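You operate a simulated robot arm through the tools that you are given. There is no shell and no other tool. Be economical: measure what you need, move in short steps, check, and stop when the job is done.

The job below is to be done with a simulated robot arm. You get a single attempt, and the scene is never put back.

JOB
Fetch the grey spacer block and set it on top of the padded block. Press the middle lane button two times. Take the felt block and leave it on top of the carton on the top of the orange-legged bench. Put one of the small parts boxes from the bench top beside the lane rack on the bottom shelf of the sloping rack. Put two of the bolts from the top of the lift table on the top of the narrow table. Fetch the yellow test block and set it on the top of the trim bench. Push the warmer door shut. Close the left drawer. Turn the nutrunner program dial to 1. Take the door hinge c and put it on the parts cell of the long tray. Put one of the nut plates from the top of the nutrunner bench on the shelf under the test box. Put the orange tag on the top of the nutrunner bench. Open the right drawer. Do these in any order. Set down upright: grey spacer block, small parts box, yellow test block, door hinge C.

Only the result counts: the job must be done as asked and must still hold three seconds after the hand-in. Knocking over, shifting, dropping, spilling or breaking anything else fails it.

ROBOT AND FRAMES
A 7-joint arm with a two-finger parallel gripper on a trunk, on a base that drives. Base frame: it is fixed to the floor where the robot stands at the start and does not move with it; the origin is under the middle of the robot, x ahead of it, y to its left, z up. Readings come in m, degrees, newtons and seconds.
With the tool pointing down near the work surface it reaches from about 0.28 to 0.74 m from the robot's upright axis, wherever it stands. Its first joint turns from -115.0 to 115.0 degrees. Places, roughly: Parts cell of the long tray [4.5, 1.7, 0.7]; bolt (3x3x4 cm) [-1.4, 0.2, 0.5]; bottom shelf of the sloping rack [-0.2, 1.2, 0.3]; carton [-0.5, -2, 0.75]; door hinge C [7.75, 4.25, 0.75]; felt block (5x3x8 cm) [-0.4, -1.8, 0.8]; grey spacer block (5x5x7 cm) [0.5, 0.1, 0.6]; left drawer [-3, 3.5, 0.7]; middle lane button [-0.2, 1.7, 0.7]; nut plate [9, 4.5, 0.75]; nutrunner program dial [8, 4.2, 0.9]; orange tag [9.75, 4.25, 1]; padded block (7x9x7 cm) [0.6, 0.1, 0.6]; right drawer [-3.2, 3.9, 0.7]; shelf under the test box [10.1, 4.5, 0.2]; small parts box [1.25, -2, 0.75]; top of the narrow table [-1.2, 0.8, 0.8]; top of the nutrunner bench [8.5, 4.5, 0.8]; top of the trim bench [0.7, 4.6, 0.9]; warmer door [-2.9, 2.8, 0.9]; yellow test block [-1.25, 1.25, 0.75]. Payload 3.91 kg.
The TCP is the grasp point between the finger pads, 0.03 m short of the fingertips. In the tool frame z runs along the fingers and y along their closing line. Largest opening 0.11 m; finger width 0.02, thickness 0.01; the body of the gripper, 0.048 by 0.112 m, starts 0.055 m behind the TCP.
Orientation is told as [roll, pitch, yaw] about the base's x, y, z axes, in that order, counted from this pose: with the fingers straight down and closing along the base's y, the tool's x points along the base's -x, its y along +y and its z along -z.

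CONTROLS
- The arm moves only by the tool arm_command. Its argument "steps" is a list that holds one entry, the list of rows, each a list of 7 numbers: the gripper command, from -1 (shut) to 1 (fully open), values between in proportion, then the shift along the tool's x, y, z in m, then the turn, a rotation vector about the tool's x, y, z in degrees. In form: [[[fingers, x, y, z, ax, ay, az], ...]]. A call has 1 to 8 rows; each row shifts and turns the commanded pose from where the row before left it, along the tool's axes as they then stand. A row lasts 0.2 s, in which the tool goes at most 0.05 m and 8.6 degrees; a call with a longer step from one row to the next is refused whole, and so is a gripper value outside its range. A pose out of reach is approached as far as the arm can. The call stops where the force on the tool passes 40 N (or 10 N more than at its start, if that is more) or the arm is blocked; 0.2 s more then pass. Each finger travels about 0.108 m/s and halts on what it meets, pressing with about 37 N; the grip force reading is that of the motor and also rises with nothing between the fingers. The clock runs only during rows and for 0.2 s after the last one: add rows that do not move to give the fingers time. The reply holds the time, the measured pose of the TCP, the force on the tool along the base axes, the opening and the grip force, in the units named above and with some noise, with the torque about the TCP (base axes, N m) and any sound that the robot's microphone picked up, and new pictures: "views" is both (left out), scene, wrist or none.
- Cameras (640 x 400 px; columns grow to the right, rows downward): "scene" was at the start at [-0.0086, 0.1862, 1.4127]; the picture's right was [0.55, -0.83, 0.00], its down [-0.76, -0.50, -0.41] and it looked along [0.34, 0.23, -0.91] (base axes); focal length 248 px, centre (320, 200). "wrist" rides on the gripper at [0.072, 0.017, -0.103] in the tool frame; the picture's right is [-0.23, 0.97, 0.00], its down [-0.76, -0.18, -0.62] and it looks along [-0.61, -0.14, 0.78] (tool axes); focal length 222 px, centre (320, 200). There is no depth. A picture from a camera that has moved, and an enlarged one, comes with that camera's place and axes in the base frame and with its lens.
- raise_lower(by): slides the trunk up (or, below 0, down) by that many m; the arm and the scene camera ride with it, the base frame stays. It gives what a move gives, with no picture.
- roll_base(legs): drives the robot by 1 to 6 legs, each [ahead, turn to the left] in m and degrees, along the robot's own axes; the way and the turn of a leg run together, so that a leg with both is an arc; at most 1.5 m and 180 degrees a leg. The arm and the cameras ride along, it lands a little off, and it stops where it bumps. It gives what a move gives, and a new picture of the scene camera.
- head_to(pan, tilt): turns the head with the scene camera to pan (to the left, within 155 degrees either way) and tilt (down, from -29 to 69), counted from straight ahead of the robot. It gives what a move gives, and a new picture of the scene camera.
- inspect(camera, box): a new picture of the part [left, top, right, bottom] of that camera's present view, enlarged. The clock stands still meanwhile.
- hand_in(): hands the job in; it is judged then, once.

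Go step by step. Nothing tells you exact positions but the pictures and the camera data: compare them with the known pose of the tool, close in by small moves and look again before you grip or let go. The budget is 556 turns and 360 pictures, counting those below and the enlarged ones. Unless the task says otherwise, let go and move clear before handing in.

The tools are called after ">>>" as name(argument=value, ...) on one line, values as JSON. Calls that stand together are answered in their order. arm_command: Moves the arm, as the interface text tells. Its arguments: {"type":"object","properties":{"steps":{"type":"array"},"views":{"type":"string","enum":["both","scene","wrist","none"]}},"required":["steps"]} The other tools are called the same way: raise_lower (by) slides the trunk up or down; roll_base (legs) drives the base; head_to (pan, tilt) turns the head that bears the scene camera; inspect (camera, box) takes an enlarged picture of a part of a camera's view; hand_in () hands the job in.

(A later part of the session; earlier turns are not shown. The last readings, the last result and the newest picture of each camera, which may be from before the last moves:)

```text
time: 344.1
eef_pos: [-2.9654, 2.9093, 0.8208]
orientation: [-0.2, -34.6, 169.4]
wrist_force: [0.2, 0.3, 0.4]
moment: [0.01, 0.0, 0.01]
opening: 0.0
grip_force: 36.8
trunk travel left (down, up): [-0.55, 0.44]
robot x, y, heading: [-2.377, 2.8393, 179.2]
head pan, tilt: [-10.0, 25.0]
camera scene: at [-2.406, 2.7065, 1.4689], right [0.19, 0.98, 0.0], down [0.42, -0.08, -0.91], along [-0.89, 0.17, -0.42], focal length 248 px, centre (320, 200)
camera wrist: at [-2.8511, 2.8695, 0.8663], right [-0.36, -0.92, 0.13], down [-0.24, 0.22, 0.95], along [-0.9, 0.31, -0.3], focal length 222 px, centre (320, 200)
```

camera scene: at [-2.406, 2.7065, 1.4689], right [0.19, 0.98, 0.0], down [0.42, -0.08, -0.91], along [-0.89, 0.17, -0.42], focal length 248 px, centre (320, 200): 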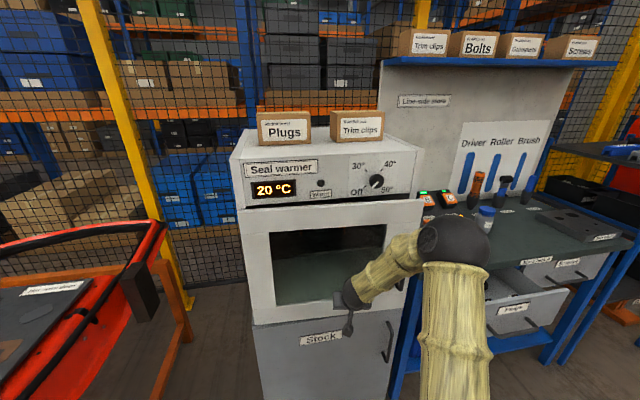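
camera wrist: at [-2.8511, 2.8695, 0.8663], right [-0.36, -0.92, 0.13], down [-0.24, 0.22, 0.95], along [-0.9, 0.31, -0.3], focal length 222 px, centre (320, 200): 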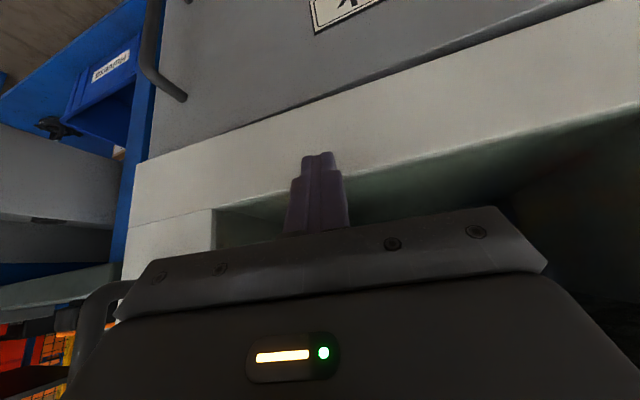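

>>> arm_command(steps=[[[-1, -0.0166, 0, 0.0112, 0, 0, 0], [-1, -0.0166, 0, 0.0112, 0, 0, 0], [-1, -0.0166, 0, 0.0112, 0, 0, 0], [-1, -0.0166, 0, 0.0112, 0, 0, 0]]], views="both")

```text
time: 344.8
eef_pos: [-2.9987, 2.9144, 0.82]
orientation: [0.1, -34.1, 169.5]
wrist_force: [24.8, -1.4, 22.3]
moment: [-0.17, -0.07, 0.18]
opening: 0.0001
grip_force: 37.6
trunk travel left (down, up): [-0.55, 0.44]
robot x, y, heading: [-2.3736, 2.8435, 179.1]
head pan, tilt: [-10.0, 25.0]
stopped in row 3: the force on the tool passed its limit (the readings are from after the stop); the commanded pose is now the measured one
camera scene: at [-2.3994, 2.706, 1.4696], right [0.19, 0.98, 0.0], down [0.41, -0.08, -0.91], along [-0.89, 0.17, -0.42], focal length 248 px, centre (320, 200)
camera wrist: at [-2.8854, 2.8754, 0.8679], right [-0.36, -0.92, 0.13], down [-0.24, 0.23, 0.94], along [-0.9, 0.31, -0.31], focal length 222 px, centre (320, 200)
```

scene: 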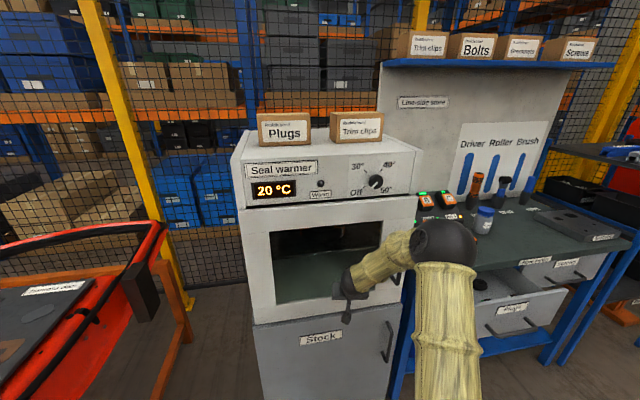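
wrist: 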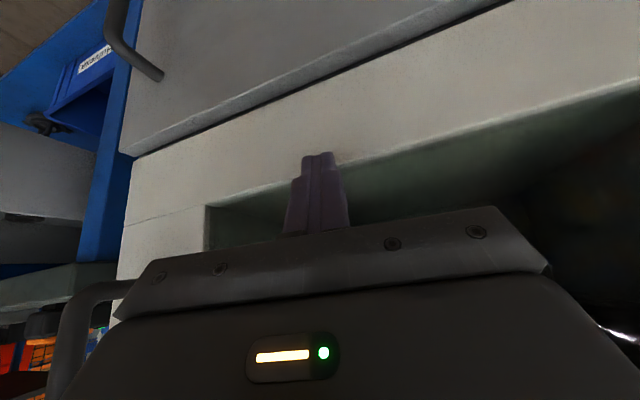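

>>> arm_command(steps=[[[-1, 0.035, 0, -0.024, 0, 0, 0], [-1, 0.035, 0, -0.024, 0, 0, 0], [-1, 0.035, 0, -0.024, 0, 0, 0], [-1, 0.035, 0, -0.024, 0, 0, 0]]], views="none")

>>> inspect(camera="scene", box=[220, 120, 460, 370])

>>> inspect(camera="wrist", box=[0, 0, 640, 240])

```text
time: 345.8
eef_pos: [-2.8362, 2.8841, 0.8189]
orientation: [0.0, -34.1, 169.4]
wrist_force: [0.1, -0.8, -0.5]
moment: [0.0, -0.02, 0.04]
opening: 0.0
grip_force: 36.6
trunk travel left (down, up): [-0.55, 0.44]
robot x, y, heading: [-2.3748, 2.8408, 179.4]
head pan, tilt: [-10.0, 25.0]
```

```text
1.60 times, centred on (340, 245) of scene
camera zoom: at [-2.4052, 2.7064, 1.469], right [0.19, 0.98, 0.0], down [0.41, -0.08, -0.91], along [-0.89, 0.17, -0.42], focal length 396 px, centre (288, 128)
```

zoom: 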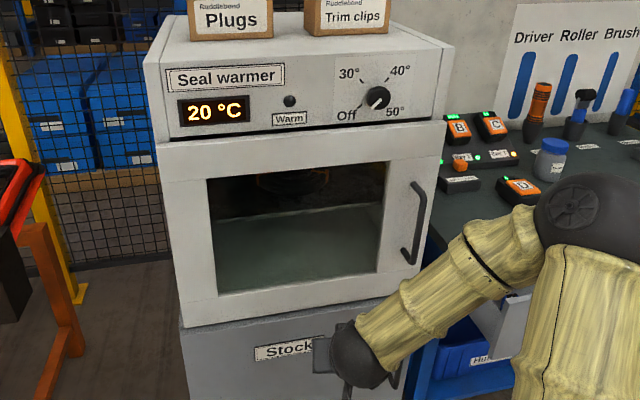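

```text
1.00 times, centred on (320, 120) of wrist
camera zoom: at [-2.722, 2.8448, 0.8655], right [-0.36, -0.92, 0.13], down [-0.25, 0.23, 0.94], along [-0.9, 0.31, -0.31], focal length 222 px, centre (320, 280)
```

zoom: 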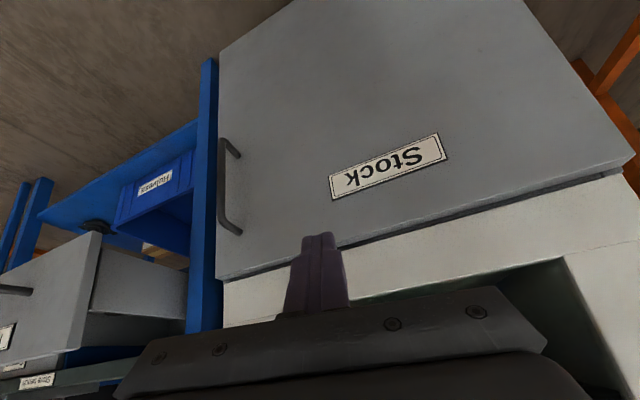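

Door looks shut. Back off and look at the drawers bench to the north.

>>> roll_base(legs=[[-0.35, 0]])

>>> head_to(pan=-40, tilt=25)

>>> inspect(camera="scene", box=[150, 150, 450, 350])

```text
time: 348.1
eef_pos: [-2.4842, 2.8779, 0.819]
orientation: [0.0, -34.0, 169.6]
wrist_force: [0.1, 0.3, 0.4]
moment: [-0.03, 0.01, -0.02]
opening: 0.0
grip_force: 36.8
trunk travel left (down, up): [-0.55, 0.44]
robot x, y, heading: [-2.0218, 2.8374, 179.3]
head pan, tilt: [-10.0, 25.0]
camera scene: at [-2.0535, 2.7009, 1.469], right [0.19, 0.98, 0.0], down [0.41, -0.08, -0.91], along [-0.89, 0.17, -0.42], focal length 248 px, centre (320, 200)
```

scene: 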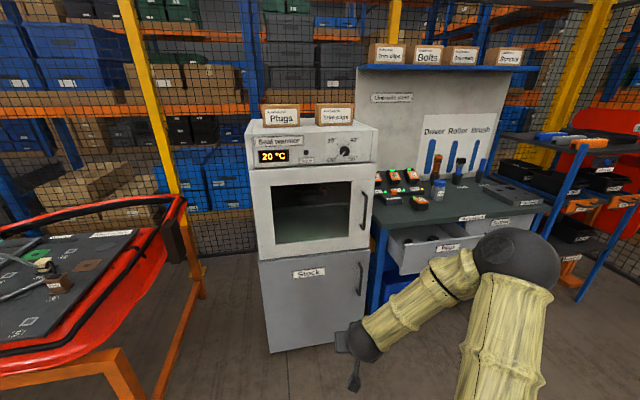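

```text
time: 349.0
eef_pos: [-2.4854, 2.8779, 0.8196]
orientation: [0.1, -34.0, 169.6]
wrist_force: [-0.5, 0.1, -0.5]
moment: [-0.01, -0.02, 0.01]
opening: 0.0
grip_force: 37.2
trunk travel left (down, up): [-0.55, 0.44]
robot x, y, heading: [-2.0188, 2.8385, 179.2]
head pan, tilt: [-40.0, 25.0]
camera scene: at [-2.033, 2.7438, 1.469], right [0.65, 0.76, 0.0], down [0.32, -0.28, -0.91], along [-0.69, 0.59, -0.42], focal length 248 px, centre (320, 200)
```

scene: 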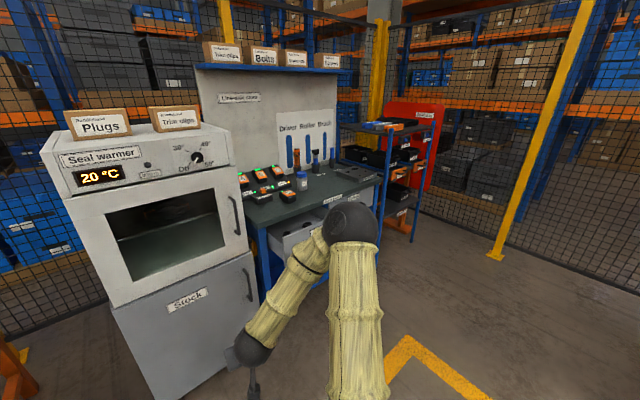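

```text
2.00 times, centred on (300, 250) of scene
camera zoom: at [-2.033, 2.7438, 1.469], right [0.65, 0.76, 0.0], down [0.32, -0.28, -0.91], along [-0.69, 0.59, -0.42], focal length 495 px, centre (360, 100)
```

zoom: 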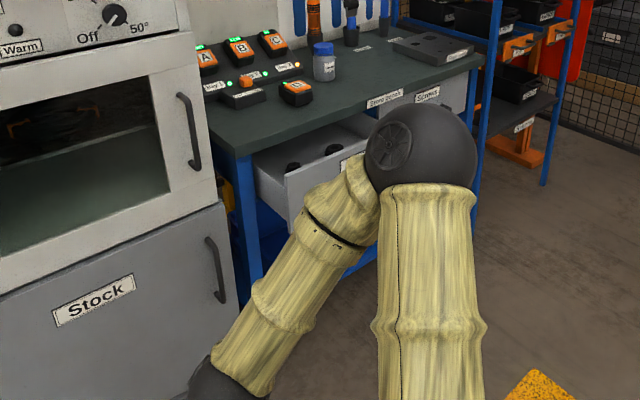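

>>> roll_base(legs=[[0, -89], [0.75, 0], [0, 90]])

>>> head_to(pan=-5, tilt=35)

>>> arm_command(steps=[[[-1, 0, 0.04, 0, 0, 0, 0], [-1, 0, 0.04, 0, 0, 0, 0], [-1, 0, 0.04, 0, 0, 0, 0]]], views="both")

```text
time: 360.7
eef_pos: [-2.4826, 3.6236, 0.8192]
orientation: [-0.1, -33.9, 169.7]
wrist_force: [0.2, -0.3, 1.0]
moment: [0.01, 0.0, 0.01]
opening: 0.0002
grip_force: 37.1
trunk travel left (down, up): [-0.55, 0.44]
robot x, y, heading: [-2.0195, 3.5843, 179.5]
head pan, tilt: [-40.0, 25.0]
camera scene: at [-2.0294, 3.4911, 1.469], right [0.65, 0.76, 0.0], down [0.32, -0.28, -0.91], along [-0.69, 0.59, -0.42], focal length 248 px, centre (320, 200)
```

scene: 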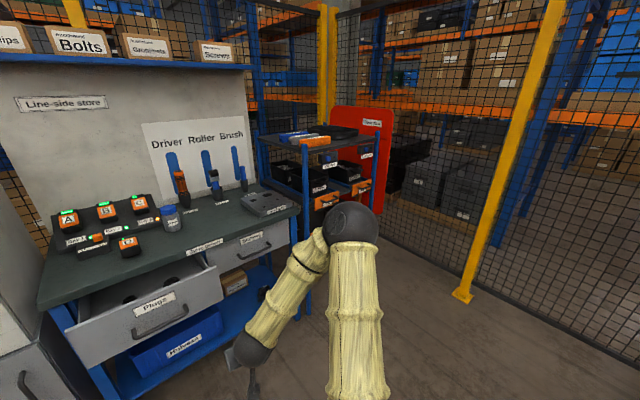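

```text
time: 361.7
eef_pos: [-2.4818, 3.6232, 0.8184]
orientation: [0.1, -33.9, 169.7]
wrist_force: [-0.7, -0.4, -0.1]
moment: [-0.02, -0.01, 0.03]
opening: 0.0
grip_force: 37.1
trunk travel left (down, up): [-0.55, 0.44]
robot x, y, heading: [-2.0168, 3.5827, 179.6]
head pan, tilt: [-5.0, 35.0]
camera scene: at [-2.0471, 3.4398, 1.4532], right [0.1, 1.0, 0.0], down [0.57, -0.06, -0.82], along [-0.82, 0.08, -0.57], focal length 248 px, centre (320, 200)
```

scene: 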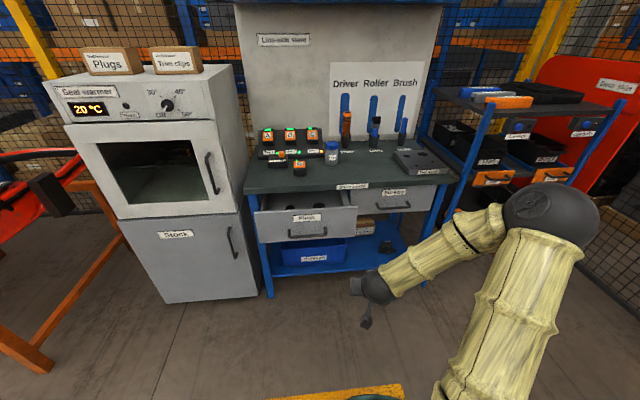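

```text
time: 362.5
eef_pos: [-2.5042, 3.5063, 0.8194]
orientation: [0.0, -33.9, 169.6]
wrist_force: [0.3, 0.8, 0.3]
moment: [0.0, 0.02, 0.04]
opening: 0.0
grip_force: 36.9
trunk travel left (down, up): [-0.55, 0.44]
robot x, y, heading: [-2.0204, 3.5852, 179.3]
head pan, tilt: [-5.0, 35.0]
camera scene: at [-2.0471, 3.4394, 1.4532], right [0.1, 1.0, 0.0], down [0.57, -0.06, -0.82], along [-0.82, 0.08, -0.57], focal length 248 px, centre (320, 200)
camera wrist: at [-2.3901, 3.4665, 0.8655], right [-0.36, -0.92, 0.13], down [-0.25, 0.23, 0.94], along [-0.9, 0.31, -0.31], focal length 222 px, centre (320, 200)
```

scene: 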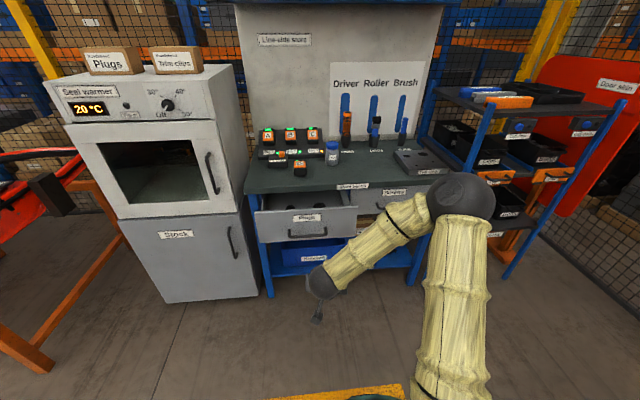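
wrist: 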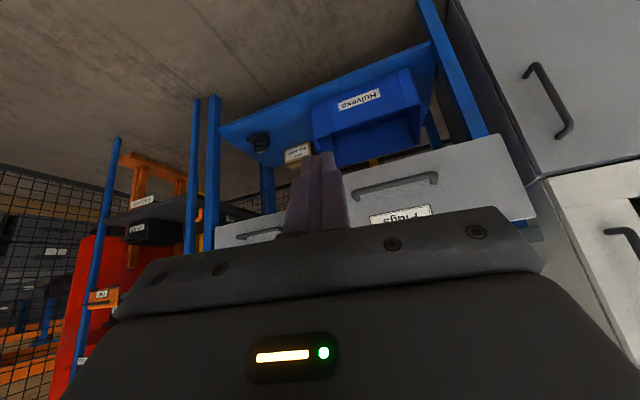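

>>> arm_command(steps=[[[-1, 0.028, 0.03, 0.0415, 0, 0, 0]]], views="none")

>>> roll_base(legs=[[0.28, 0]])

>>> arm_command(steps=[[[-1, 0, 0, 0, 0, 0, 0]]], views="wrist")

```text
refused: row 1 steps farther than a row can; nothing moved
```

```text
time: 364.4
eef_pos: [-2.786, 3.5103, 0.8186]
orientation: [0.1, -33.8, 169.4]
wrist_force: [0.7, 0.6, -0.3]
moment: [-0.01, 0.01, -0.02]
opening: 0.0
grip_force: 37.0
trunk travel left (down, up): [-0.55, 0.44]
robot x, y, heading: [-2.3058, 3.5893, 179.3]
head pan, tilt: [-5.0, 35.0]
camera scene: at [-2.3306, 3.4431, 1.4532], right [0.1, 0.99, 0.0], down [0.57, -0.06, -0.82], along [-0.81, 0.08, -0.57], focal length 248 px, centre (320, 200)
```

scene: 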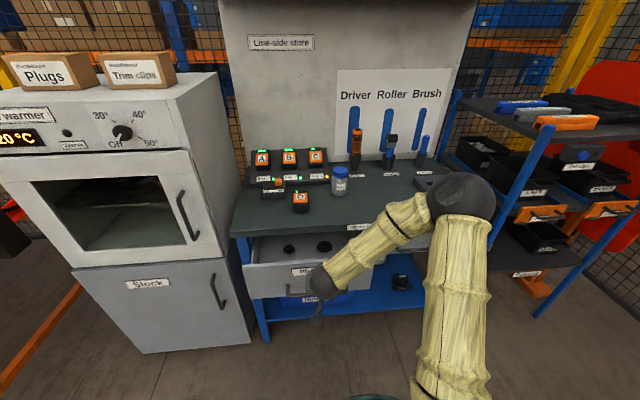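

```text
time: 364.8
eef_pos: [-2.7872, 3.5109, 0.8201]
orientation: [0.0, -33.9, 169.6]
wrist_force: [-0.3, -0.1, 0.0]
moment: [-0.01, -0.02, -0.02]
opening: 0.0
grip_force: 36.8
trunk travel left (down, up): [-0.55, 0.44]
robot x, y, heading: [-2.3033, 3.5896, 179.1]
head pan, tilt: [-5.0, 35.0]
camera wrist: at [-2.6731, 3.4713, 0.8656], right [-0.36, -0.92, 0.13], down [-0.25, 0.23, 0.94], along [-0.9, 0.31, -0.31], focal length 222 px, centre (320, 200)
```

wrist: 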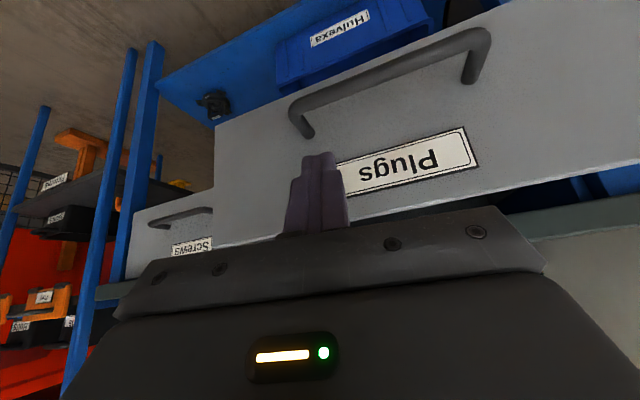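

>>> arm_command(steps=[[[-1, 0.0168, 0.03, 0.0249, 0, 0, 0], [-1, -0.0249, 0.0054, 0.0168, 0, 0, 0], [-1, -0.0249, 0.0054, 0.0168, 0, 0, 0], [-1, -0.0249, 0.0054, 0.0168, 0, 0, 0], [-1, -0.0249, 0.0054, 0.0168, 0, 0, 0]]], views="both")

```text
time: 366.0
eef_pos: [-2.9151, 3.4808, 0.7884]
orientation: [0.1, -34.0, 169.6]
wrist_force: [0.1, -0.1, 0.3]
moment: [0.01, -0.01, -0.01]
opening: 0.0001
grip_force: 36.9
trunk travel left (down, up): [-0.55, 0.44]
robot x, y, heading: [-2.3025, 3.5858, 179.0]
head pan, tilt: [-5.0, 35.0]
camera scene: at [-2.3306, 3.443, 1.4531], right [0.1, 0.99, 0.0], down [0.57, -0.06, -0.82], along [-0.81, 0.08, -0.57], focal length 248 px, centre (320, 200)
camera wrist: at [-2.8012, 3.4419, 0.8357], right [-0.36, -0.92, 0.13], down [-0.25, 0.23, 0.94], along [-0.9, 0.31, -0.31], focal length 222 px, centre (320, 200)
```

scene: 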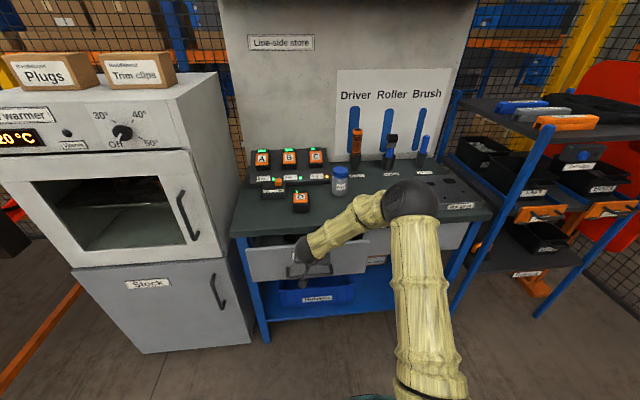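
wrist: 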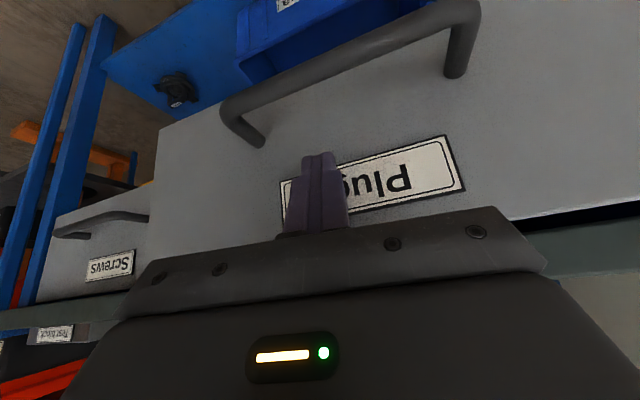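

>>> arm_command(steps=[[[-1, -0.0249, 0.0054, 0.0168, 0, 0, 0], [-1, -0.0249, 0.0054, 0.0168, 0, 0, 0], [-1, -0.0249, 0.0054, 0.0168, 0, 0, 0], [-1, -0.0249, 0.0054, 0.0168, 0, 0, 0], [-1, -0.0249, 0.0054, 0.0168, 0, 0, 0]]], views="both")

```text
time: 367.0
eef_pos: [-3.0126, 3.4816, 0.7898]
orientation: [-0.2, -33.3, 169.6]
wrist_force: [36.1, 5.8, 22.0]
moment: [-0.7, 2.0, 0.54]
opening: 0.0
grip_force: 37.5
trunk travel left (down, up): [-0.55, 0.44]
robot x, y, heading: [-2.3036, 3.5873, 179.4]
head pan, tilt: [-5.0, 35.0]
stopped in row 4: the force on the tool passed its limit (the readings are from after the stop); the commanded pose is now the measured one
camera scene: at [-2.3221, 3.4445, 1.454], right [0.1, 0.99, 0.0], down [0.57, -0.06, -0.82], along [-0.82, 0.08, -0.57], focal length 248 px, centre (320, 200)
camera wrist: at [-2.8989, 3.4417, 0.8385], right [-0.36, -0.92, 0.12], down [-0.26, 0.23, 0.94], along [-0.9, 0.31, -0.32], focal length 222 px, centre (320, 200)
```

scene: 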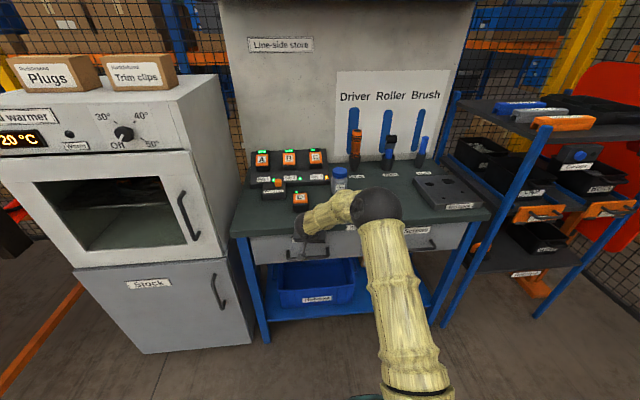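
wrist: 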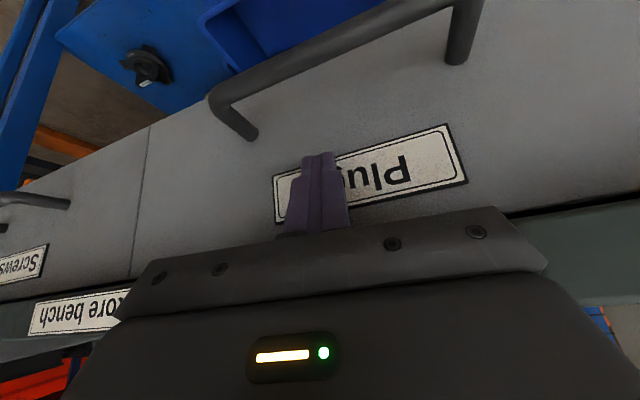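

Left drawer pushed in. Back off and measure the right drawer's handle.

>>> arm_command(steps=[[[-1, 0.0249, -0.0054, -0.0168, 0, 0, 0], [-1, 0.0332, -0.007, -0.0224, 0, 0, 0], [-1, 0.0332, -0.007, -0.0224, 0, 0, 0], [-1, 0.0332, -0.007, -0.0224, 0, 0, 0], [-1, 0.0332, -0.007, -0.0224, 0, 0, 0], [-1, 0, -0.045, 0, 0, 0, 0], [-1, 0, -0.045, 0, 0, 0, 0]]], views="both")

>>> inspect(camera="scene", box=[230, 180, 490, 340])

>>> inspect(camera="wrist", box=[0, 0, 640, 240])

```text
time: 368.6
eef_pos: [-2.8064, 3.5675, 0.7906]
orientation: [-0.2, -33.0, 169.6]
wrist_force: [-0.1, 0.0, 0.2]
moment: [0.0, 0.02, -0.01]
opening: 0.0
grip_force: 36.7
trunk travel left (down, up): [-0.55, 0.44]
robot x, y, heading: [-2.2995, 3.5853, 179.1]
head pan, tilt: [-5.0, 35.0]
camera scene: at [-2.3298, 3.4438, 1.4533], right [0.1, 0.99, 0.0], down [0.57, -0.06, -0.82], along [-0.81, 0.08, -0.57], focal length 248 px, centre (320, 200)
camera wrist: at [-2.694, 3.5292, 0.8375], right [-0.36, -0.92, 0.12], down [-0.26, 0.23, 0.94], along [-0.89, 0.31, -0.32], focal length 222 px, centre (320, 200)
```

scene: 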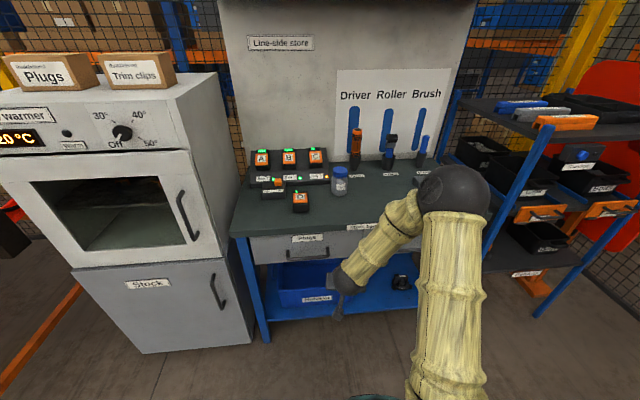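
wrist: 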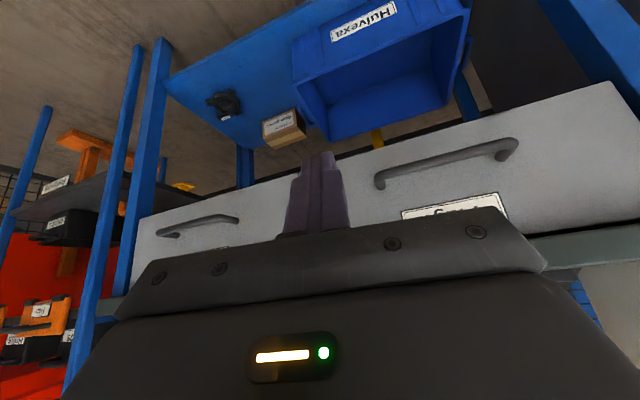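

```text
2.46 times, centred on (360, 260) of scene
camera zoom: at [-2.3298, 3.4438, 1.4533], right [0.1, 0.99, 0.0], down [0.57, -0.06, -0.82], along [-0.81, 0.08, -0.57], focal length 609 px, centre (222, 52)
```

zoom: 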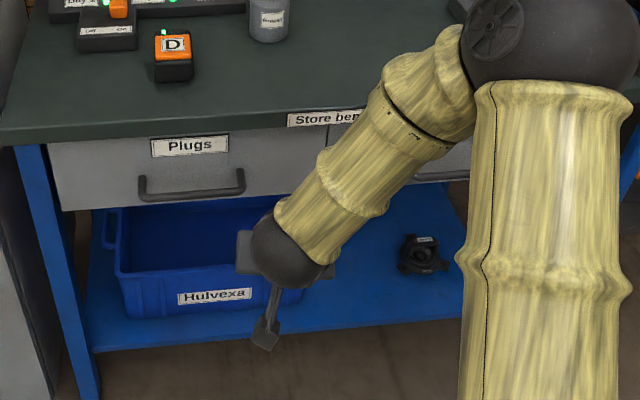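

```text
1.00 times, centred on (320, 120) of wrist
camera zoom: at [-2.694, 3.5292, 0.8375], right [-0.36, -0.92, 0.12], down [-0.26, 0.23, 0.94], along [-0.89, 0.31, -0.32], focal length 222 px, centre (320, 280)
```

zoom: 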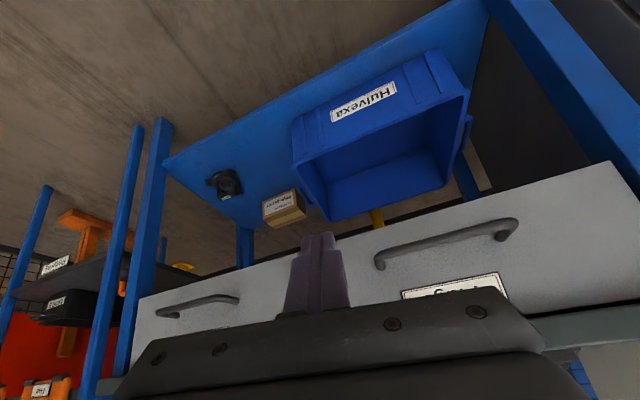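

>>> roll_base(legs=[[-0.2, 0], [0, -90], [0.28, 0], [0, 90]])

>>> arm_command(steps=[[[-1, 0, 0, 0, 0, -8.2, 0], [-1, 0, 0, 0, 0, -8.2, 0], [-1, 0, 0, 0, 0, -8.2, 0], [-1, 0, 0, 0, 0, -8.2, 0], [-1, 0, 0, 0, 0, -8.2, 0], [-1, 0, 0, 0, 0, -8.2, 0], [-1, 0, 0, 0, 0, -8, 0]]], views="none")

```text
time: 379.4
eef_pos: [-2.6034, 3.8372, 0.7893]
orientation: [-0.3, -33.2, 170.5]
wrist_force: [0.9, 0.0, -0.4]
moment: [0.03, -0.05, 0.01]
opening: 0.0
grip_force: 37.2
trunk travel left (down, up): [-0.55, 0.44]
robot x, y, heading: [-2.1001, 3.8681, -180.0]
head pan, tilt: [-5.0, 35.0]
camera scene: at [-2.1245, 3.7197, 1.4532], right [0.08, 1.0, 0.0], down [0.57, -0.05, -0.82], along [-0.82, 0.07, -0.57], focal length 248 px, centre (320, 200)
```

scene: 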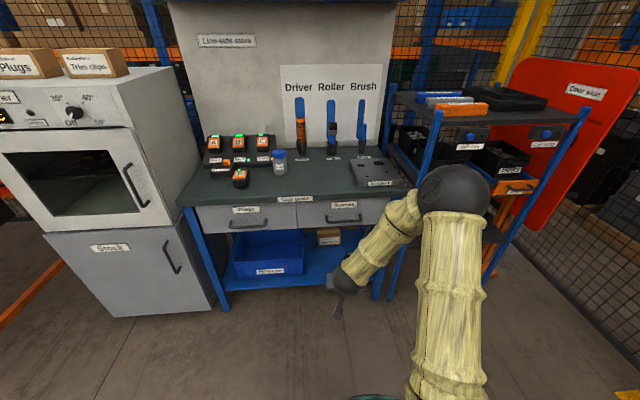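

```text
time: 381.0
eef_pos: [-2.6377, 3.8349, 0.8021]
orientation: [-116.7, -89.6, -72.9]
wrist_force: [-0.2, 0.1, -1.0]
moment: [-0.01, -0.03, 0.01]
opening: 0.0001
grip_force: 37.3
out of reach, approached as far as the arm can: row 7
trunk travel left (down, up): [-0.55, 0.44]
robot x, y, heading: [-2.0988, 3.8658, -179.5]
head pan, tilt: [-5.0, 35.0]
```

>>> arm_command(steps=[[[-1, 0, 0, 0, 0, 0, 8.2], [-1, 0, 0, 0, 0, 0, 8.2], [-1, 0, 0, 0, 0, 0, 8.2], [-1, 0, 0, 0, 0, 0, 8.2], [-1, 0, 0, 0, 0, 0, 8.2], [-1, 0, 0, 0, 0, 0, 8.2], [-1, 0, 0, 0, 0, 0, 8.2]]], views="none")

>>> arm_command(steps=[[[0, 0, 0, 0, 0, 0, 8.2], [0, 0, 0, 0, 0, 0, 8.2], [0, 0, 0, 0, 0, 0, 8.2], [0, 0, 0, 0, 0, 0, 8.0]]], views="both")

```text
time: 382.6
eef_pos: [-2.6691, 3.716, 0.9547]
orientation: [89.2, -33.2, 80.4]
wrist_force: [-0.3, -0.8, 0.0]
moment: [0.03, 0.03, 0.0]
opening: 0.0
grip_force: 36.5
out of reach, approached as far as the arm can: row 1, 2, 3, 4, 5, 6, 7
trunk travel left (down, up): [-0.55, 0.44]
robot x, y, heading: [-2.1005, 3.8649, -179.9]
head pan, tilt: [-5.0, 35.0]
```

```text
time: 383.6
eef_pos: [-2.6693, 3.7233, 1.0864]
orientation: [89.2, -0.8, 80.6]
wrist_force: [0.5, -0.1, 0.3]
moment: [0.0, 0.01, -0.03]
opening: 0.055
grip_force: 0.1
out of reach, approached as far as the arm can: row 1, 2, 3, 4
trunk travel left (down, up): [-0.55, 0.44]
robot x, y, heading: [-2.0961, 3.8636, -179.9]
head pan, tilt: [-5.0, 35.0]
camera scene: at [-2.1247, 3.7197, 1.4532], right [0.08, 1.0, 0.0], down [0.57, -0.05, -0.82], along [-0.82, 0.07, -0.57], focal length 248 px, centre (320, 200)
camera wrist: at [-2.5791, 3.6337, 1.1051], right [0.02, 0.21, 0.98], down [0.74, 0.65, -0.16], along [-0.67, 0.73, -0.14], focal length 222 px, centre (320, 200)
```

scene: 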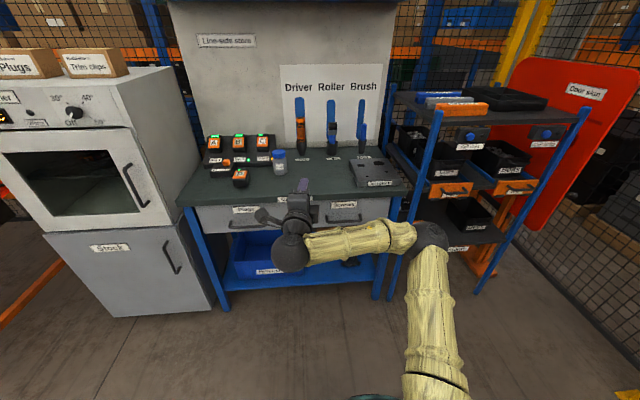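
wrist: 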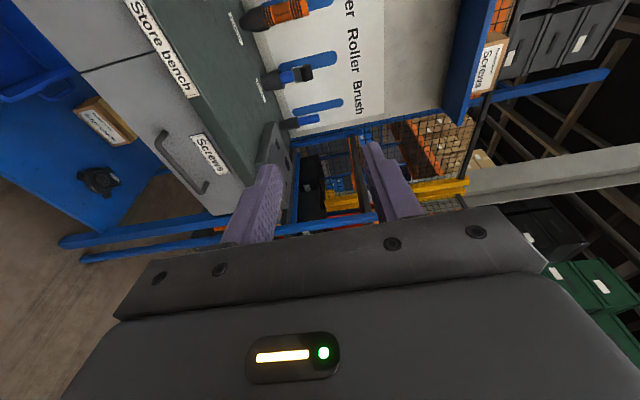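

>>> raise_lower(by=-0.37)

>>> arm_command(steps=[[[0, 0, 0, 0, 0, 0, 0], [0, 0, 0, 0, 0, 0, 0]]], views="both")

```text
time: 387.2
eef_pos: [-2.6703, 3.7246, 0.7167]
orientation: [89.2, -0.8, 80.5]
wrist_force: [0.3, -0.4, -0.1]
moment: [-0.01, 0.05, -0.04]
opening: 0.055
grip_force: 0.1
trunk travel left (down, up): [-0.18, 0.81]
robot x, y, heading: [-2.1008, 3.866, -179.7]
head pan, tilt: [-5.0, 35.0]
```

```text
time: 387.8
eef_pos: [-2.6704, 3.7235, 0.7165]
orientation: [89.2, -0.8, 80.6]
wrist_force: [0.5, 0.2, 0.1]
moment: [-0.02, 0.02, 0.01]
opening: 0.0552
grip_force: 0.0
trunk travel left (down, up): [-0.18, 0.81]
robot x, y, heading: [-2.1018, 3.8652, -179.7]
head pan, tilt: [-5.0, 35.0]
camera scene: at [-2.1245, 3.7197, 1.0832], right [0.08, 1.0, 0.0], down [0.57, -0.05, -0.82], along [-0.82, 0.07, -0.57], focal length 248 px, centre (320, 200)
camera wrist: at [-2.5788, 3.6335, 0.7347], right [0.02, 0.21, 0.98], down [0.74, 0.65, -0.16], along [-0.67, 0.73, -0.14], focal length 222 px, centre (320, 200)
```

scene: 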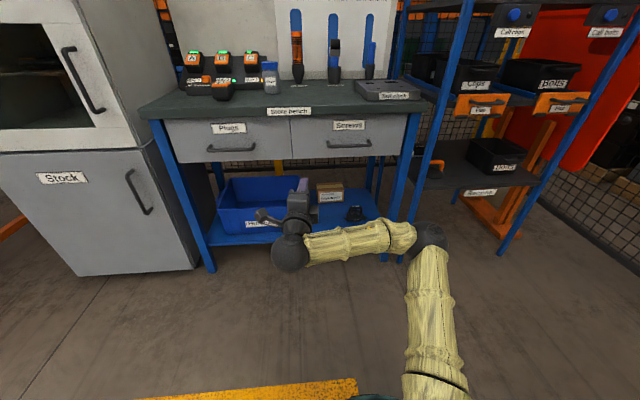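
wrist: 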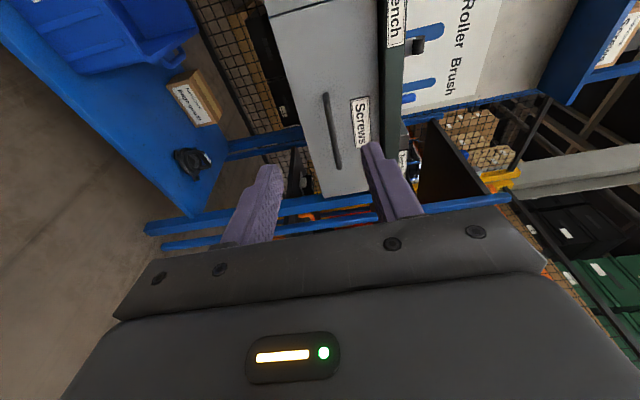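

>>> roll_base(legs=[[0.2, 0]])

>>> arm_command(steps=[[[0, -0.04, 0, 0, 0, 0, 0], [0, -0.04, 0, 0, 0, 0, 0], [0, -0.04, 0, 0, 0, 0, 0], [0, -0.03, 0, 0, 0, 0, 0]]], views="both")

```text
time: 389.4
eef_pos: [-2.8712, 3.7231, 0.7161]
orientation: [89.3, -0.8, 80.7]
wrist_force: [0.5, 1.2, 0.3]
moment: [-0.01, 0.01, 0.0]
opening: 0.055
grip_force: 0.1
trunk travel left (down, up): [-0.18, 0.81]
robot x, y, heading: [-2.3011, 3.861, -179.7]
head pan, tilt: [-5.0, 35.0]
camera scene: at [-2.3261, 3.7191, 1.0832], right [0.08, 1.0, 0.0], down [0.57, -0.05, -0.82], along [-0.82, 0.07, -0.57], focal length 248 px, centre (320, 200)
```

scene: 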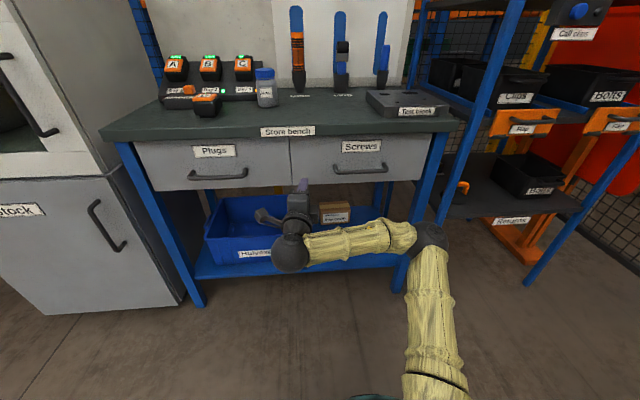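

```text
time: 390.4
eef_pos: [-2.8461, 3.8699, 0.7194]
orientation: [89.3, -1.0, 80.7]
wrist_force: [-0.5, 0.0, -0.1]
moment: [0.06, 0.03, 0.04]
opening: 0.0551
grip_force: 0.2
trunk travel left (down, up): [-0.18, 0.81]
robot x, y, heading: [-2.3009, 3.8618, -179.9]
head pan, tilt: [-5.0, 35.0]
camera scene: at [-2.3262, 3.7189, 1.0832], right [0.08, 1.0, 0.0], down [0.57, -0.05, -0.82], along [-0.82, 0.07, -0.57], focal length 248 px, centre (320, 200)
camera wrist: at [-2.7549, 3.7798, 0.7369], right [0.02, 0.21, 0.98], down [0.74, 0.65, -0.16], along [-0.67, 0.73, -0.14], focal length 222 px, centre (320, 200)
```

scene: 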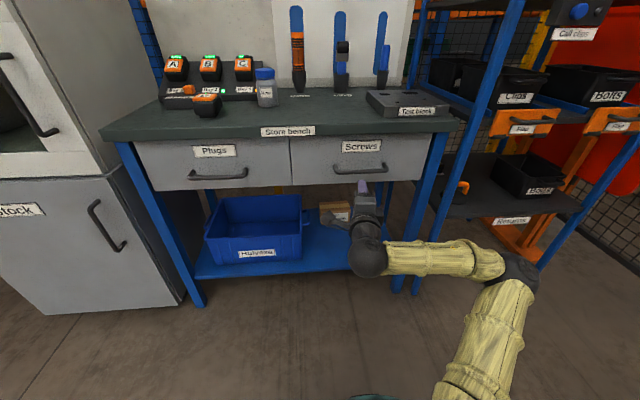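
wrist: 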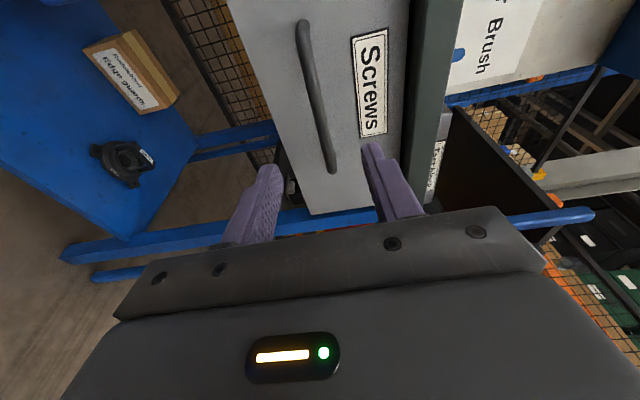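

>>> arm_command(steps=[[[0, 0, 0.002, 0.045, 0, 0, 0], [0, 0, 0, 0.045, 0, 0, 0], [0, 0, 0, 0.025, 0, 0, 0]]], views="both")

>>> inspect(camera="wrist", box=[220, 0, 460, 240])

```text
time: 391.2
eef_pos: [-2.9612, 3.8894, 0.7184]
orientation: [89.3, -0.8, 80.7]
wrist_force: [-0.5, 0.1, -1.0]
moment: [-0.01, 0.02, 0.03]
opening: 0.055
grip_force: 0.2
trunk travel left (down, up): [-0.18, 0.81]
robot x, y, heading: [-2.3007, 3.8634, -179.6]
head pan, tilt: [-5.0, 35.0]
camera scene: at [-2.326, 3.7191, 1.0832], right [0.08, 1.0, 0.0], down [0.57, -0.05, -0.82], along [-0.82, 0.07, -0.57], focal length 248 px, centre (320, 200)
camera wrist: at [-2.8693, 3.7993, 0.7374], right [0.02, 0.21, 0.98], down [0.74, 0.65, -0.16], along [-0.67, 0.73, -0.14], focal length 222 px, centre (320, 200)
```

scene: 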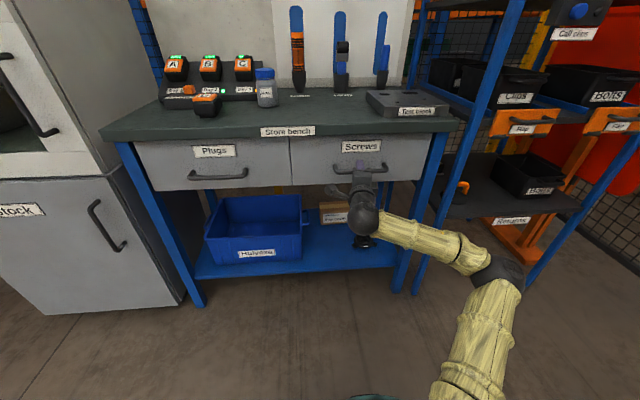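
wrist: 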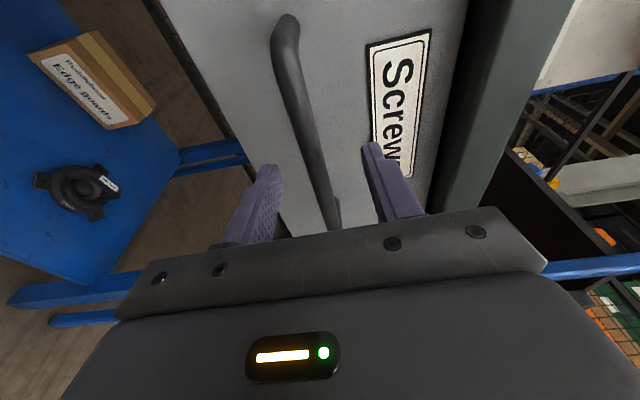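

```text
1.67 times, centred on (340, 120) of wrist
camera zoom: at [-2.8693, 3.7993, 0.7374], right [0.02, 0.21, 0.98], down [0.74, 0.65, -0.16], along [-0.67, 0.73, -0.14], focal length 370 px, centre (287, 333)
```

zoom: 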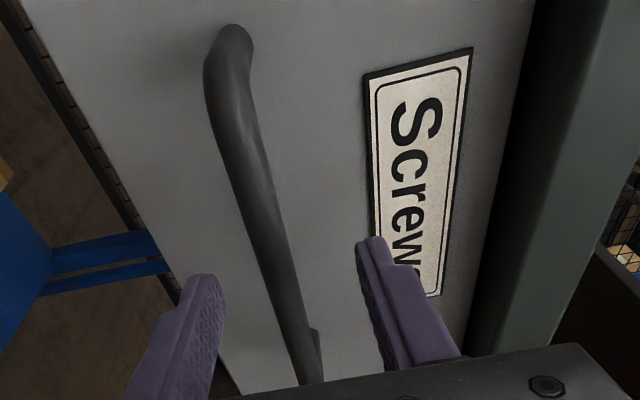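

>>> arm_command(steps=[[[0, 0.02, 0, 0.005, 0, 0, 0], [0, 0, 0, 0.015, 0, 0, 0], [0, 0, 0, 0.012, 0, 0, 0]]], views="wrist")

>>> inspect(camera="scene", box=[310, 120, 450, 220])

```text
time: 392.0
eef_pos: [-2.9952, 3.8744, 0.7185]
orientation: [89.4, -0.9, 80.7]
wrist_force: [-0.4, -0.7, -0.6]
moment: [-0.01, 0.02, 0.01]
opening: 0.055
grip_force: 0.1
trunk travel left (down, up): [-0.18, 0.81]
robot x, y, heading: [-2.3015, 3.8617, -179.7]
head pan, tilt: [-5.0, 35.0]
camera wrist: at [-2.9041, 3.7845, 0.7369], right [0.02, 0.21, 0.98], down [0.74, 0.65, -0.16], along [-0.67, 0.73, -0.14], focal length 222 px, centre (320, 200)
```

wrist: 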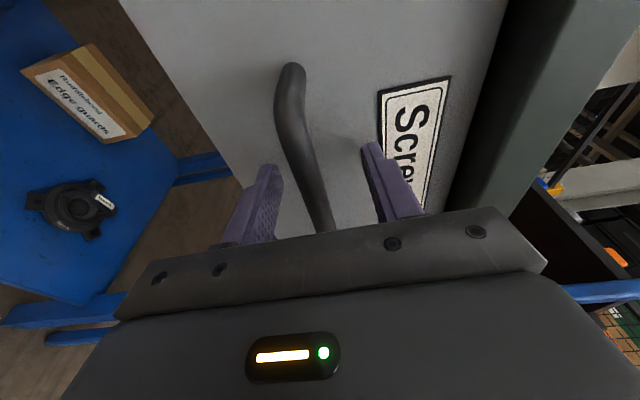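

```text
4.00 times, centred on (380, 170) of scene
camera zoom: at [-2.3261, 3.7191, 1.0832], right [0.08, 1.0, 0.0], down [0.57, -0.05, -0.82], along [-0.82, 0.07, -0.57], focal length 990 px, centre (80, 320)
```

zoom: 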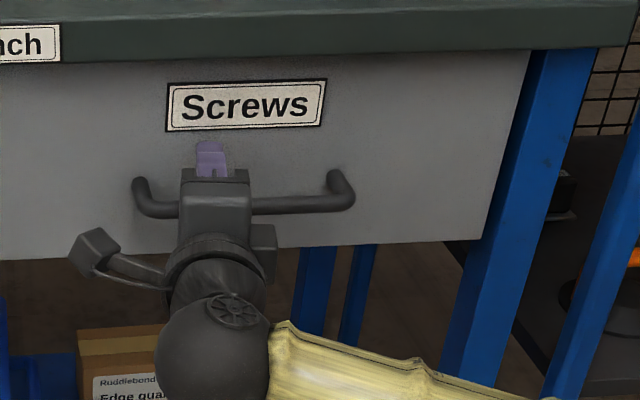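

>>> arm_command(steps=[[[0, 0, 0, 0.008, 0, 0, 0], [-1, 0, 0, 0, 0, 0, 0], [-1, 0, 0, 0, 0, 0, 0], [-1, 0, 0, 0, 0, 0, 0]]], views="none")

```text
time: 393.0
eef_pos: [-3.004, 3.8756, 0.7148]
orientation: [88.9, -0.8, 80.7]
wrist_force: [16.6, 0.7, -27.0]
moment: [-0.7, 0.3, -0.29]
opening: 0.0138
grip_force: 45.4
trunk travel left (down, up): [-0.18, 0.81]
robot x, y, heading: [-2.3015, 3.865, -179.8]
head pan, tilt: [-5.0, 35.0]
```

Bar gripped. Pulling the drawer out.

>>> arm_command(steps=[[[-1, -0.003, -0.003, -0.02, 0, 0, 0], [-1, -0.005, 0, -0.03, 0, 0, 0], [-1, -0.005, 0, -0.03, 0, 0, 0], [-1, -0.005, 0, -0.03, 0, 0, 0], [-1, -0.005, 0, -0.03, 0, 0, 0]]], views="scene")

```text
time: 394.2
eef_pos: [-2.8626, 3.8761, 0.7145]
orientation: [89.1, -1.0, 80.7]
wrist_force: [0.4, -4.5, -28.6]
moment: [-0.64, 0.41, -0.07]
opening: 0.0139
grip_force: 45.2
trunk travel left (down, up): [-0.18, 0.81]
robot x, y, heading: [-2.3013, 3.8675, -179.8]
head pan, tilt: [-5.0, 35.0]
camera scene: at [-2.328, 3.7189, 1.0829], right [0.08, 1.0, 0.0], down [0.57, -0.05, -0.82], along [-0.81, 0.07, -0.58], focal length 248 px, centre (320, 200)
```

scene: 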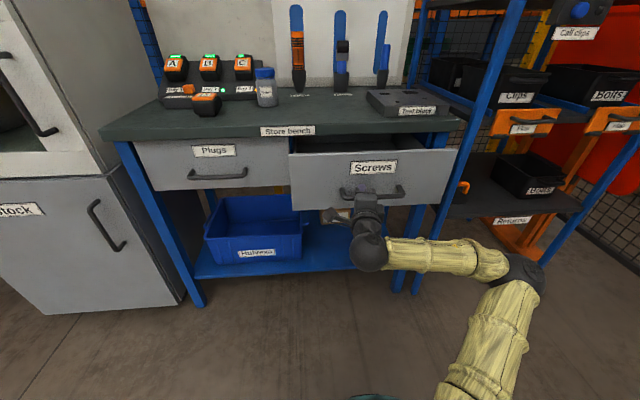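

>>> arm_command(steps=[[[-1, -0.005, -0.004, -0.03, 0, 0, 0], [-1, -0.005, 0, -0.03, 0, 0, 0], [-1, -0.005, 0, -0.03, 0, 0, 0]]], views="scene")

```text
time: 394.8
eef_pos: [-2.8137, 3.8767, 0.7142]
orientation: [88.2, -1.0, 80.7]
wrist_force: [0.8, -0.2, -12.8]
moment: [-0.86, 0.05, -0.25]
opening: 0.0135
grip_force: 45.0
out of reach, approached as far as the arm can: row 2, 3
trunk travel left (down, up): [-0.18, 0.81]
robot x, y, heading: [-2.3017, 3.8635, -179.6]
head pan, tilt: [-5.0, 35.0]
stopped in row 3: the force on the tool passed its limit (the readings are from after the stop); the commanded pose is now the measured one
camera scene: at [-2.3267, 3.7192, 1.0834], right [0.08, 1.0, 0.0], down [0.57, -0.05, -0.82], along [-0.82, 0.07, -0.57], focal length 248 px, centre (320, 200)
```

scene: 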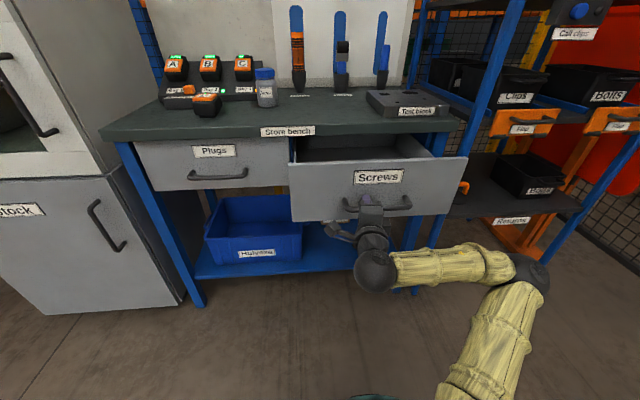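

>>> roll_base(legs=[[-0.05, 0]])

```text
time: 395.8
eef_pos: [-2.7639, 3.8759, 0.7154]
orientation: [88.2, -1.1, 80.7]
wrist_force: [-0.5, -0.4, -23.8]
moment: [-0.76, 0.24, -0.11]
opening: 0.0138
grip_force: 44.6
trunk travel left (down, up): [-0.18, 0.81]
robot x, y, heading: [-2.2528, 3.8633, -179.8]
head pan, tilt: [-5.0, 35.0]
camera scene: at [-2.2777, 3.7193, 1.083], right [0.08, 1.0, 0.0], down [0.57, -0.05, -0.82], along [-0.82, 0.07, -0.57], focal length 248 px, centre (320, 200)
```

scene: 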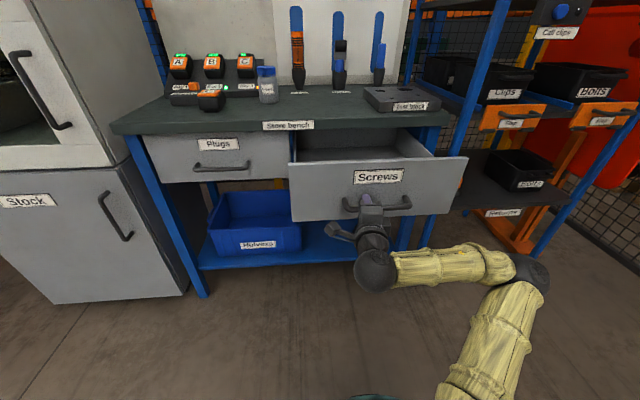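

Drawer opened about 24 cm. Release and back off.

>>> arm_command(steps=[[[0, 0, 0, 0, 0, 0, 0], [0, 0, 0, 0, 0, 0, 0], [0, 0, 0, 0, 0, 0, 0]]], views="none")

>>> roll_base(legs=[[-0.35, 0]])

>>> inspect(camera="scene", box=[130, 60, 450, 260])

```text
time: 396.6
eef_pos: [-2.7629, 3.8763, 0.7151]
orientation: [88.5, -1.0, 80.7]
wrist_force: [1.0, 0.1, -0.3]
moment: [-0.01, 0.0, 0.02]
opening: 0.0547
grip_force: 0.1
trunk travel left (down, up): [-0.18, 0.81]
robot x, y, heading: [-2.2499, 3.8639, -179.8]
head pan, tilt: [-5.0, 35.0]
```

```text
time: 398.8
eef_pos: [-2.4099, 3.8769, 0.7154]
orientation: [88.3, -1.0, 80.7]
wrist_force: [0.4, 0.2, 0.1]
moment: [0.01, -0.02, -0.03]
opening: 0.055
grip_force: 0.0
trunk travel left (down, up): [-0.18, 0.81]
robot x, y, heading: [-1.8973, 3.8679, -179.9]
head pan, tilt: [-5.0, 35.0]
camera scene: at [-1.9233, 3.7206, 1.0832], right [0.08, 1.0, 0.0], down [0.57, -0.05, -0.82], along [-0.82, 0.07, -0.57], focal length 248 px, centre (320, 200)
```

scene: 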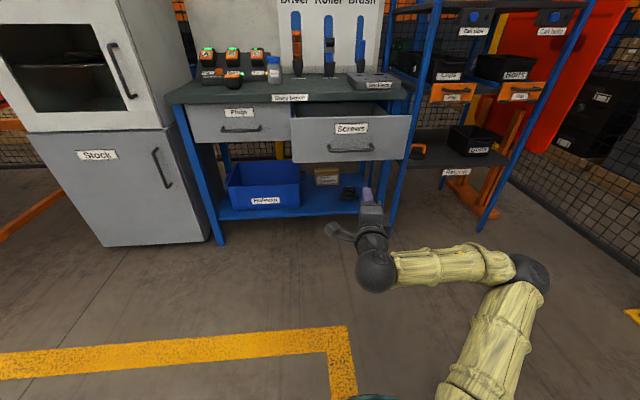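

```text
2.00 times, centred on (290, 160) of scene
camera zoom: at [-1.9233, 3.7206, 1.0832], right [0.08, 1.0, 0.0], down [0.57, -0.05, -0.82], along [-0.82, 0.07, -0.57], focal length 495 px, centre (380, 280)
```

zoom: 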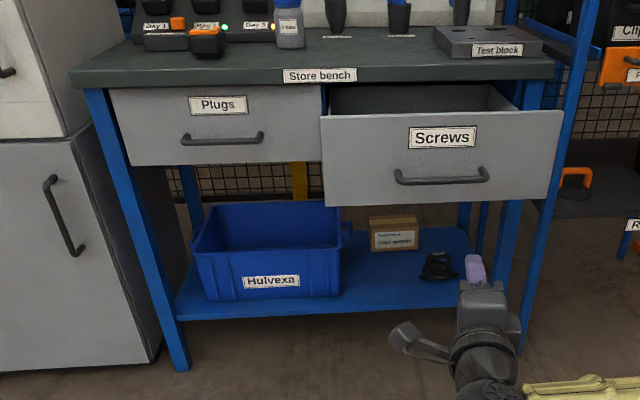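

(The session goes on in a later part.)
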